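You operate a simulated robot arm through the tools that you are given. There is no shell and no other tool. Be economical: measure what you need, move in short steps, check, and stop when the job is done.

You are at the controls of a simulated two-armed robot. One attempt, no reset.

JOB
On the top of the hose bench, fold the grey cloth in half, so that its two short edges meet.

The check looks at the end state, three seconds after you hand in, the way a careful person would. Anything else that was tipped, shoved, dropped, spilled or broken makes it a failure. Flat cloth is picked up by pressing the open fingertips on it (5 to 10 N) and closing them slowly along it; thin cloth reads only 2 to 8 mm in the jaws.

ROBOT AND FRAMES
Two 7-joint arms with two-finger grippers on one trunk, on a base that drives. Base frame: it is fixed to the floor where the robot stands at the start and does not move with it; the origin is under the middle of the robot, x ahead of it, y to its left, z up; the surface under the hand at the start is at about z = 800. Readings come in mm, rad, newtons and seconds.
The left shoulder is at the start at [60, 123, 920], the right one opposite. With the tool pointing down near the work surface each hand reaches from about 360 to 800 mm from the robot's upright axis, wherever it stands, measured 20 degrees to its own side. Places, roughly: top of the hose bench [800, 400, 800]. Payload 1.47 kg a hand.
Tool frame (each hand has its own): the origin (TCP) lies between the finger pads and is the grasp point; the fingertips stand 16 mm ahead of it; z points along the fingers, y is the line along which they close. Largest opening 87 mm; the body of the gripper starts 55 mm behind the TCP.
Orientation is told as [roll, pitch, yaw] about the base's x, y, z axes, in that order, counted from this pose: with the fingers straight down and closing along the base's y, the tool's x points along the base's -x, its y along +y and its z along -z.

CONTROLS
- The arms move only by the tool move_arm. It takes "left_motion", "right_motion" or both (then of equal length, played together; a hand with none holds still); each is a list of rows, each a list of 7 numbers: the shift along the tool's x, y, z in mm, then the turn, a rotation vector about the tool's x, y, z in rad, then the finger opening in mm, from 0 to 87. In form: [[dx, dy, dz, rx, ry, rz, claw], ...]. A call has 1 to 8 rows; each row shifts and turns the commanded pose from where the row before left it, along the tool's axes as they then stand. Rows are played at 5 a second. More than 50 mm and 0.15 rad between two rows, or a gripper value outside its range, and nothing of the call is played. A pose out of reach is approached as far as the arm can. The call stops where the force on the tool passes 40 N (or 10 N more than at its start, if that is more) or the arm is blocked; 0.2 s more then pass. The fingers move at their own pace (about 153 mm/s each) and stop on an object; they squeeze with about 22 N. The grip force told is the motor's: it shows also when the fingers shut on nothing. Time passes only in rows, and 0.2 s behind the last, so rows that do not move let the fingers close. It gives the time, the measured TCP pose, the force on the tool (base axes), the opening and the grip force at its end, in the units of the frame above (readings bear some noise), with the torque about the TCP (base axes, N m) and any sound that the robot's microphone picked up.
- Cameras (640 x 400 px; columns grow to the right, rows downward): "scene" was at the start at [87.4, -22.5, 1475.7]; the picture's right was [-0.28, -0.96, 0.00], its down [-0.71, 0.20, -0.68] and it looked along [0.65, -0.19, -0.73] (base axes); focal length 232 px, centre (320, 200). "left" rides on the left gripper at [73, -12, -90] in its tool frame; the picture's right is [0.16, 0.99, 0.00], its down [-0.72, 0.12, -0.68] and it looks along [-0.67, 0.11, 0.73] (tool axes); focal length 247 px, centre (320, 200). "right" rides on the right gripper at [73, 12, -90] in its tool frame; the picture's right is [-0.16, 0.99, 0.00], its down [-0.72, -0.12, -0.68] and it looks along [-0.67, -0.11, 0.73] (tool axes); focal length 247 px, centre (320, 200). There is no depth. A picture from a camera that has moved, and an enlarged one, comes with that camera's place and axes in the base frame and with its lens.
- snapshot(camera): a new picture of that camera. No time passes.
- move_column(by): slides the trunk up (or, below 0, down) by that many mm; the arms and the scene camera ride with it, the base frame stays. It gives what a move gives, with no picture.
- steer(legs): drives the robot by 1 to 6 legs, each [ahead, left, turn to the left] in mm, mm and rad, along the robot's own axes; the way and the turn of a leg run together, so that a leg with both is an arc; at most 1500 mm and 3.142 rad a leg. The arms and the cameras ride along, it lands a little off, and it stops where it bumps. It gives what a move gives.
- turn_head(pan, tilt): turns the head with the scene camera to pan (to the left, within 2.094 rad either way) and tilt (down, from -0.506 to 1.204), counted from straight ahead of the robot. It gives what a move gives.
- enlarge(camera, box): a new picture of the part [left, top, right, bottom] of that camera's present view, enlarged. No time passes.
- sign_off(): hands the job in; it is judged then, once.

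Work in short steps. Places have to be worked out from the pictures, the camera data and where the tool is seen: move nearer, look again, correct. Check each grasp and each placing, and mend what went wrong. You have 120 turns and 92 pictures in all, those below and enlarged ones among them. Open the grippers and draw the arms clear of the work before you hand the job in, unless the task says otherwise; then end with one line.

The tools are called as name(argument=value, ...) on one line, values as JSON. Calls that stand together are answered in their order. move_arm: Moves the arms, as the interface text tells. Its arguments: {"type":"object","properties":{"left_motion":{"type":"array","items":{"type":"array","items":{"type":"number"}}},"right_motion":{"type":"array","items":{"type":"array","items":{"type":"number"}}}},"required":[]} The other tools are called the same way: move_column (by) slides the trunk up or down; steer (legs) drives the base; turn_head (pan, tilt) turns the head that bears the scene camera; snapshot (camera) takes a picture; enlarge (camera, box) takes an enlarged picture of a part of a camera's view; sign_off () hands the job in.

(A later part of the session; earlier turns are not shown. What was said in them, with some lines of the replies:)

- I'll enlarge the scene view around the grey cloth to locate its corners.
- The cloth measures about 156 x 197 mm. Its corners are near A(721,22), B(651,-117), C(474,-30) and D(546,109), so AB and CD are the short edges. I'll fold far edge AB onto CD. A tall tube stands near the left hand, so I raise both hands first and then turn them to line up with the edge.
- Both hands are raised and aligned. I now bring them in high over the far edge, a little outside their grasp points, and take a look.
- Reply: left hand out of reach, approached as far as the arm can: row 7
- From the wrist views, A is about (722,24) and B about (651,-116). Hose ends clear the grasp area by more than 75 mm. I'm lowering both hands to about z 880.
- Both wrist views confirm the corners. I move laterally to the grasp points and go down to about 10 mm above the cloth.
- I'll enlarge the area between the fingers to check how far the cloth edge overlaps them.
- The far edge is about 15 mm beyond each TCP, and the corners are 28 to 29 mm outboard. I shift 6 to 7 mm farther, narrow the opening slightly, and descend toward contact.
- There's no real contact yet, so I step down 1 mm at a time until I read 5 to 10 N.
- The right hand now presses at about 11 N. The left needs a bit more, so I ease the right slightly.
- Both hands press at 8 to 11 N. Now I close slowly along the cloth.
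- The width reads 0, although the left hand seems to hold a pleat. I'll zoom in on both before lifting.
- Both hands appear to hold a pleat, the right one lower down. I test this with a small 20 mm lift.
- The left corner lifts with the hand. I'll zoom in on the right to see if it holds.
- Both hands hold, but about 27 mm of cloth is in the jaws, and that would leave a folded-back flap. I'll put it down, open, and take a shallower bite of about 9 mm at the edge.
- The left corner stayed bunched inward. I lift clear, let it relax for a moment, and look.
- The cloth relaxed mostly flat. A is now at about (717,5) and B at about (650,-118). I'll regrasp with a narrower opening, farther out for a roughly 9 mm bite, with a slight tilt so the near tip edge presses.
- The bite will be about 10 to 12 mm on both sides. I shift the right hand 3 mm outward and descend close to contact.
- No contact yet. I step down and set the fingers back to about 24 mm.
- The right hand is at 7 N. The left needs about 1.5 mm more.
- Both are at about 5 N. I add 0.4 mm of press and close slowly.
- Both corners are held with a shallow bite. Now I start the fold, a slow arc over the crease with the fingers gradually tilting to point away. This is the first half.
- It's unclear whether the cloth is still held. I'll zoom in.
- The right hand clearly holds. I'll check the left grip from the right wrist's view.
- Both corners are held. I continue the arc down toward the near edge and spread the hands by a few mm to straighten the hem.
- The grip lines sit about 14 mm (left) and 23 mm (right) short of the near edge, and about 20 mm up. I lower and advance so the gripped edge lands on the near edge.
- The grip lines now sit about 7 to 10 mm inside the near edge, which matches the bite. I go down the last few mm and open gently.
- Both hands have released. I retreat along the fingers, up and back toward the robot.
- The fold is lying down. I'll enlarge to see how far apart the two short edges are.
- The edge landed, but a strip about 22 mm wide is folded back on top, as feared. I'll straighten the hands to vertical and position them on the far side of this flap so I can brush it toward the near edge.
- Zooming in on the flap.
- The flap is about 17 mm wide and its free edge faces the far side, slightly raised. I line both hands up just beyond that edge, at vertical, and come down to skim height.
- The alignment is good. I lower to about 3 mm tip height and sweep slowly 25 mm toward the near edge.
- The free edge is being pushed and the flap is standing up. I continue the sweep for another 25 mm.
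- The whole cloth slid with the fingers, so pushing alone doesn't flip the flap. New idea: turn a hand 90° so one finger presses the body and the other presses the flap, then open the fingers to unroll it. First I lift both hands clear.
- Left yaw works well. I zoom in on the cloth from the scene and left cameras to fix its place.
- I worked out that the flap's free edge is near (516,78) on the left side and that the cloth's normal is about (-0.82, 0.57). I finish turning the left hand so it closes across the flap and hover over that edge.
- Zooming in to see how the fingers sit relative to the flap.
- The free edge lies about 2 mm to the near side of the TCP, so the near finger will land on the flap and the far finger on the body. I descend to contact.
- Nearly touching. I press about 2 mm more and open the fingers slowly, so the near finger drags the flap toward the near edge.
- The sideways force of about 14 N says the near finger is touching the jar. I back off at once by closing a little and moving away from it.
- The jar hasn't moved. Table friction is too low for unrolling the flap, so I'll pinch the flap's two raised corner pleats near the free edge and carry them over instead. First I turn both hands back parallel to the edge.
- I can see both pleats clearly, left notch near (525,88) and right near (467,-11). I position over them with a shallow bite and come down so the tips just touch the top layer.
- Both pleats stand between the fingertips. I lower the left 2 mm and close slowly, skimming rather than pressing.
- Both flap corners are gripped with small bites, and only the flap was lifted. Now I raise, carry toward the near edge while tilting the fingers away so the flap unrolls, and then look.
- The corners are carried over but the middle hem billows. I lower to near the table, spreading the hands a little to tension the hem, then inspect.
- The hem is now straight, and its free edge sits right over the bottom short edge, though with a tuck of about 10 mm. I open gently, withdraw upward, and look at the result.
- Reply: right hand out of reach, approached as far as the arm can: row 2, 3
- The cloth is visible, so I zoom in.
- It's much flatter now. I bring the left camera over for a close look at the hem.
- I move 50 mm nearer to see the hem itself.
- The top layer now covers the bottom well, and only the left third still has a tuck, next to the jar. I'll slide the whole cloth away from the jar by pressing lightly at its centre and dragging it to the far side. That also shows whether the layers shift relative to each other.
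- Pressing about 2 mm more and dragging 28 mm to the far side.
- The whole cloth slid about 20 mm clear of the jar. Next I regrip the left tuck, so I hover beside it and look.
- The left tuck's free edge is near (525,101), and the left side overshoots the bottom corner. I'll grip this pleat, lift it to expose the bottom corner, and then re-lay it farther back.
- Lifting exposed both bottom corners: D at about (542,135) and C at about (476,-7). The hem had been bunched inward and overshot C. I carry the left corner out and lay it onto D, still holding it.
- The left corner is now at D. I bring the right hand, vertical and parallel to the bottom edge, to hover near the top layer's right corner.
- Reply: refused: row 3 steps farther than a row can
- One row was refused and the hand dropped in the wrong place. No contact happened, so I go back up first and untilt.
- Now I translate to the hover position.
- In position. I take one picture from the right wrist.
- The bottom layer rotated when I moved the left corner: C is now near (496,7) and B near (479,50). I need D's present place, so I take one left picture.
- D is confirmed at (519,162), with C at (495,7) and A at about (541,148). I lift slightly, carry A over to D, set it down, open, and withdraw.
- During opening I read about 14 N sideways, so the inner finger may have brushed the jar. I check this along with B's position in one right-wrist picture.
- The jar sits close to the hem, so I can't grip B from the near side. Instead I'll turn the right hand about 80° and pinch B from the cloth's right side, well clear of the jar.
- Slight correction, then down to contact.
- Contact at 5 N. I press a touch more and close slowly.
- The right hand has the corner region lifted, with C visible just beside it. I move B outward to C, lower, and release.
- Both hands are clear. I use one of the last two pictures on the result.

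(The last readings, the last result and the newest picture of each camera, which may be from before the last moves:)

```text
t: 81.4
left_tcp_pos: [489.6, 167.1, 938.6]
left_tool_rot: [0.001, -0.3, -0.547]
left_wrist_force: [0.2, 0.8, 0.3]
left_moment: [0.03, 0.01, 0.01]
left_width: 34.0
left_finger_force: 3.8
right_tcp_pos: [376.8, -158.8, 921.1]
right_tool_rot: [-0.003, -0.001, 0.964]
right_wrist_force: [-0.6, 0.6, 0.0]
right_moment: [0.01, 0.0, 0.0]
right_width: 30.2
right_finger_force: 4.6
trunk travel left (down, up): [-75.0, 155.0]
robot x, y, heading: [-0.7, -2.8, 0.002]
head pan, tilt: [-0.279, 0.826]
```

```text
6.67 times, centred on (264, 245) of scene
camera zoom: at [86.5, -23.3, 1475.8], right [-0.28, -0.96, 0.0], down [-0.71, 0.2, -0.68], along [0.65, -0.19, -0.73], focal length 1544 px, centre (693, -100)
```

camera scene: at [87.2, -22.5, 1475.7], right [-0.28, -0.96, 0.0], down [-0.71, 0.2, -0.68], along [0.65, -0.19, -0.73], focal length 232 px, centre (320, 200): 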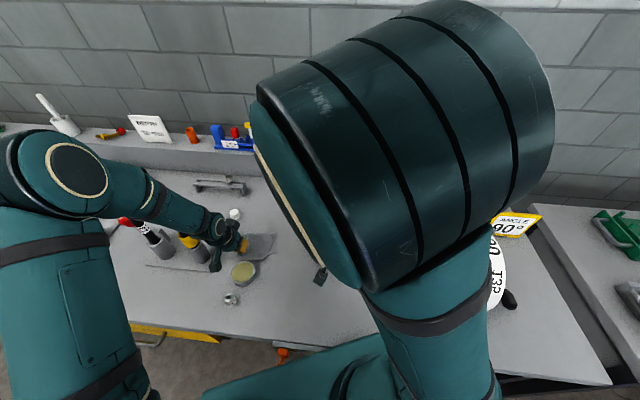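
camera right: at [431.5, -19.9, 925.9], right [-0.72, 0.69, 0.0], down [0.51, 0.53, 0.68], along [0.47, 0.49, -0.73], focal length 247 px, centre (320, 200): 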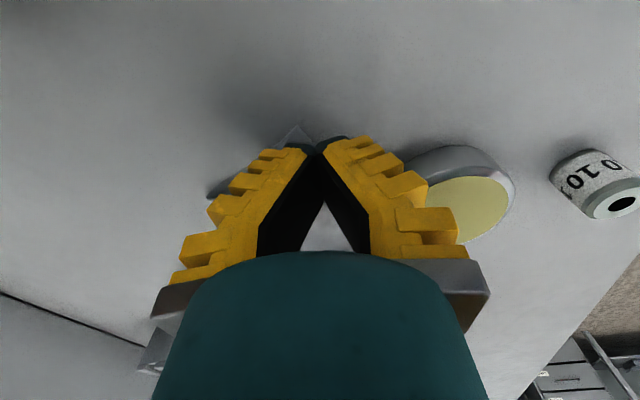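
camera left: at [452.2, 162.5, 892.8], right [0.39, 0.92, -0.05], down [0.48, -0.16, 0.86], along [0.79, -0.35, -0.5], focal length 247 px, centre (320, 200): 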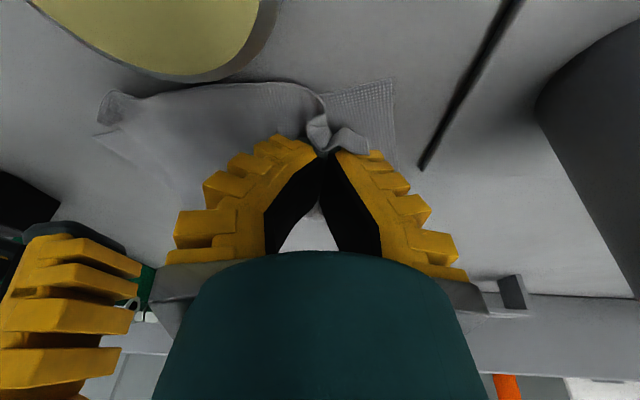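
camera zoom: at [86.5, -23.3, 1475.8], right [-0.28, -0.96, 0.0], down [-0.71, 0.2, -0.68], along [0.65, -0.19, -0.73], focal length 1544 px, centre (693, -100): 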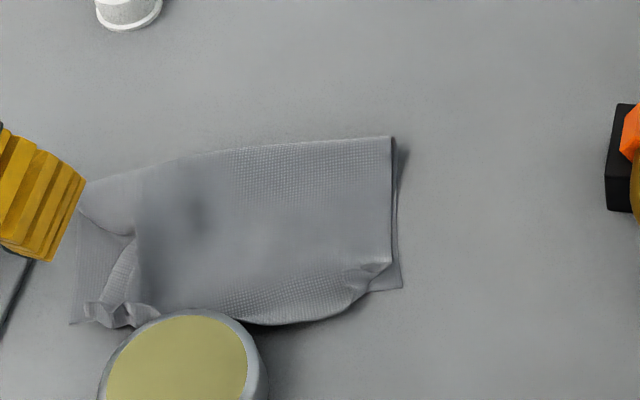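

The jar is still exactly in place. Corners A/D and B/C are about 10 to 17 mm apart, with a ridge in the top layer on the left. I'll straddle that ridge with the left fingers, press lightly, and open them to spread the top layer outward.

move_arm(left_motion=[[0, 0, 0, 0, 0.1, 0, 20], [0, 0, 0, 0, 0.1, 0, 20], [0, 0, 0, 0, 0.1, 0, 20], [-30, -9, 0, 0, 0, 0, 20], [-30, -9, 20, 0, 0, 0, 20], [0, 0, 40, 0, 0, 0, 20], [0, 0, 35, 0, 0, 0, 20], [0, 0, 20, 0, 0, 0, 20]])

```text
t: 83.2
left_tcp_pos: [534.3, 119.9, 823.4]
left_tool_rot: [-0.001, 0.0, -0.55]
left_wrist_force: [-0.3, 0.1, 0.5]
left_moment: [0.03, -0.01, -0.02]
left_width: 26.3
left_finger_force: 4.2
right_tcp_pos: [378.6, -158.2, 920.3]
right_tool_rot: [-0.002, 0.0, 0.963]
right_wrist_force: [0.0, 0.1, -0.6]
right_moment: [0.0, -0.01, 0.0]
right_width: 30.3
right_finger_force: 5.1
trunk travel left (down, up): [-75.0, 155.0]
robot x, y, heading: [-0.1, 2.2, 0.002]
head pan, tilt: [-0.279, 0.826]
```

Down to light contact.

move_arm(left_motion=[[0, 0, 3, 0, 0, 0, 20], [0, 0, 2, 0, 0, 0, 20], [0, 0, 1.5, 0, 0, 0, 20], [0, 0, 0, 0, 0, 0, 20]])

```text
t: 84.2
left_tcp_pos: [532.5, 119.6, 816.5]
left_tool_rot: [0.001, 0.0, -0.549]
left_wrist_force: [-0.2, -0.3, 0.9]
left_moment: [0.02, -0.03, 0.01]
left_width: 21.1
left_finger_force: 7.3
right_tcp_pos: [377.6, -159.5, 920.2]
right_tool_rot: [-0.001, 0.0, 0.963]
right_wrist_force: [0.0, -0.4, 0.5]
right_moment: [0.0, 0.01, 0.01]
right_width: 30.2
right_finger_force: 5.4
trunk travel left (down, up): [-75.0, 155.0]
robot x, y, heading: [-1.4, -3.1, -0.001]
head pan, tilt: [-0.279, 0.826]
```

Contact is light. I press 1 mm more, open slowly to spread the cloth, and lift straight up.

move_arm(left_motion=[[0, 0, 1, 0, 0, 0, 24], [0, 0, 0, 0, 0, 0, 31], [0, 0, 0, 0, 0, 0, 38], [0, 0, 0, 0, 0, 0, 45], [0, 0, 0, 0, 0, 0, 52], [0, 0, 0, 0, 0, 0, 58], [0, 0, -20, 0, 0, 0, 58], [0, 0, -40, 0, 0, 0, 58]])

move_arm(left_motion=[[0, 0, -40, 0, 0, 0, 58], [10, 15, -20, 0, 0, 0, 58], [20, 15, 0, 0, 0, 0, 58]])

enlarge(camera="scene", box=[216, 215, 312, 275])

```text
t: 86.0
left_tcp_pos: [530.2, 118.3, 877.4]
left_tool_rot: [0.0, 0.001, -0.55]
left_wrist_force: [1.0, -0.3, 0.1]
left_moment: [0.01, 0.0, 0.0]
left_width: 62.8
left_finger_force: 2.9
right_tcp_pos: [378.3, -158.0, 920.0]
right_tool_rot: [-0.001, 0.001, 0.964]
right_wrist_force: [0.8, -0.3, 0.5]
right_moment: [0.03, 0.0, 0.02]
right_width: 30.4
right_finger_force: 5.0
trunk travel left (down, up): [-75.0, 155.0]
robot x, y, heading: [2.5, 0.2, 0.002]
head pan, tilt: [-0.279, 0.826]
```

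```text
t: 86.8
left_tcp_pos: [521.5, 161.4, 935.9]
left_tool_rot: [0.002, 0.001, -0.546]
left_wrist_force: [-0.2, -0.3, -0.1]
left_moment: [0.0, 0.0, 0.0]
left_width: 62.7
left_finger_force: 3.7
right_tcp_pos: [378.5, -156.6, 920.0]
right_tool_rot: [-0.001, -0.001, 0.963]
right_wrist_force: [-1.1, -0.3, 0.0]
right_moment: [-0.03, 0.01, -0.02]
right_width: 30.1
right_finger_force: 4.7
trunk travel left (down, up): [-75.0, 155.0]
robot x, y, heading: [-1.6, 0.8, -0.003]
head pan, tilt: [-0.279, 0.826]
```

```text
6.67 times, centred on (264, 245) of scene
camera zoom: at [86.9, -22.0, 1475.7], right [-0.28, -0.96, 0.0], down [-0.71, 0.2, -0.68], along [0.65, -0.19, -0.73], focal length 1544 px, centre (693, -100)
```

zoom: 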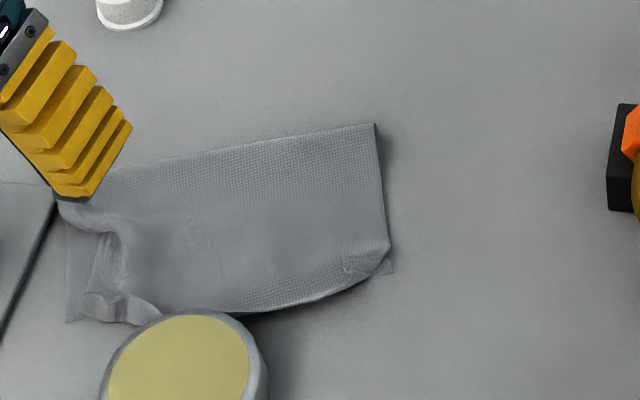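

The left side is smoother now, the edges and corners are within roughly 15 mm, and the jar and everything else is undisturbed. No pictures are left, so I draw the left arm clear.

move_arm(left_motion=[[0, 0, -40, 0, 0, 0, 58], [0, 0, -40, 0, 0, 0, 58], [0, 0, -40, 0, 0, 0, 58], [30, 0, 0, 0, 0, 0, 58], [30, 0, 0, 0, 0, 0, 58]])

```text
t: 88.0
left_tcp_pos: [471.2, 191.3, 1055.8]
left_tool_rot: [-0.001, 0.001, -0.547]
left_wrist_force: [-0.1, -0.7, 0.8]
left_moment: [0.0, -0.02, 0.01]
left_width: 62.9
left_finger_force: 3.3
right_tcp_pos: [377.6, -158.1, 920.7]
right_tool_rot: [-0.003, 0.0, 0.963]
right_wrist_force: [-0.1, 0.1, 0.8]
right_moment: [0.01, -0.02, 0.02]
right_width: 30.3
right_finger_force: 5.2
trunk travel left (down, up): [-75.0, 155.0]
robot x, y, heading: [3.4, -2.5, 0.001]
head pan, tilt: [-0.279, 0.826]
```

Both arms are clear and the grippers are open, so I hand in.

sign_off()

```text
The job is handed in.
```

I folded the grey cloth in half on the hose bench, but the fold is not clean. In the last picture the two short edges match only to within about 15 mm at the corners. The middle of the top edge looked about 15 mm past the bottom one, and the top layer still has small wrinkles and a tuck at its left end. One gripper finger pressed against the jar twice while I worked; in the last pictures the jar is where it started, and I saw nothing else disturbed.
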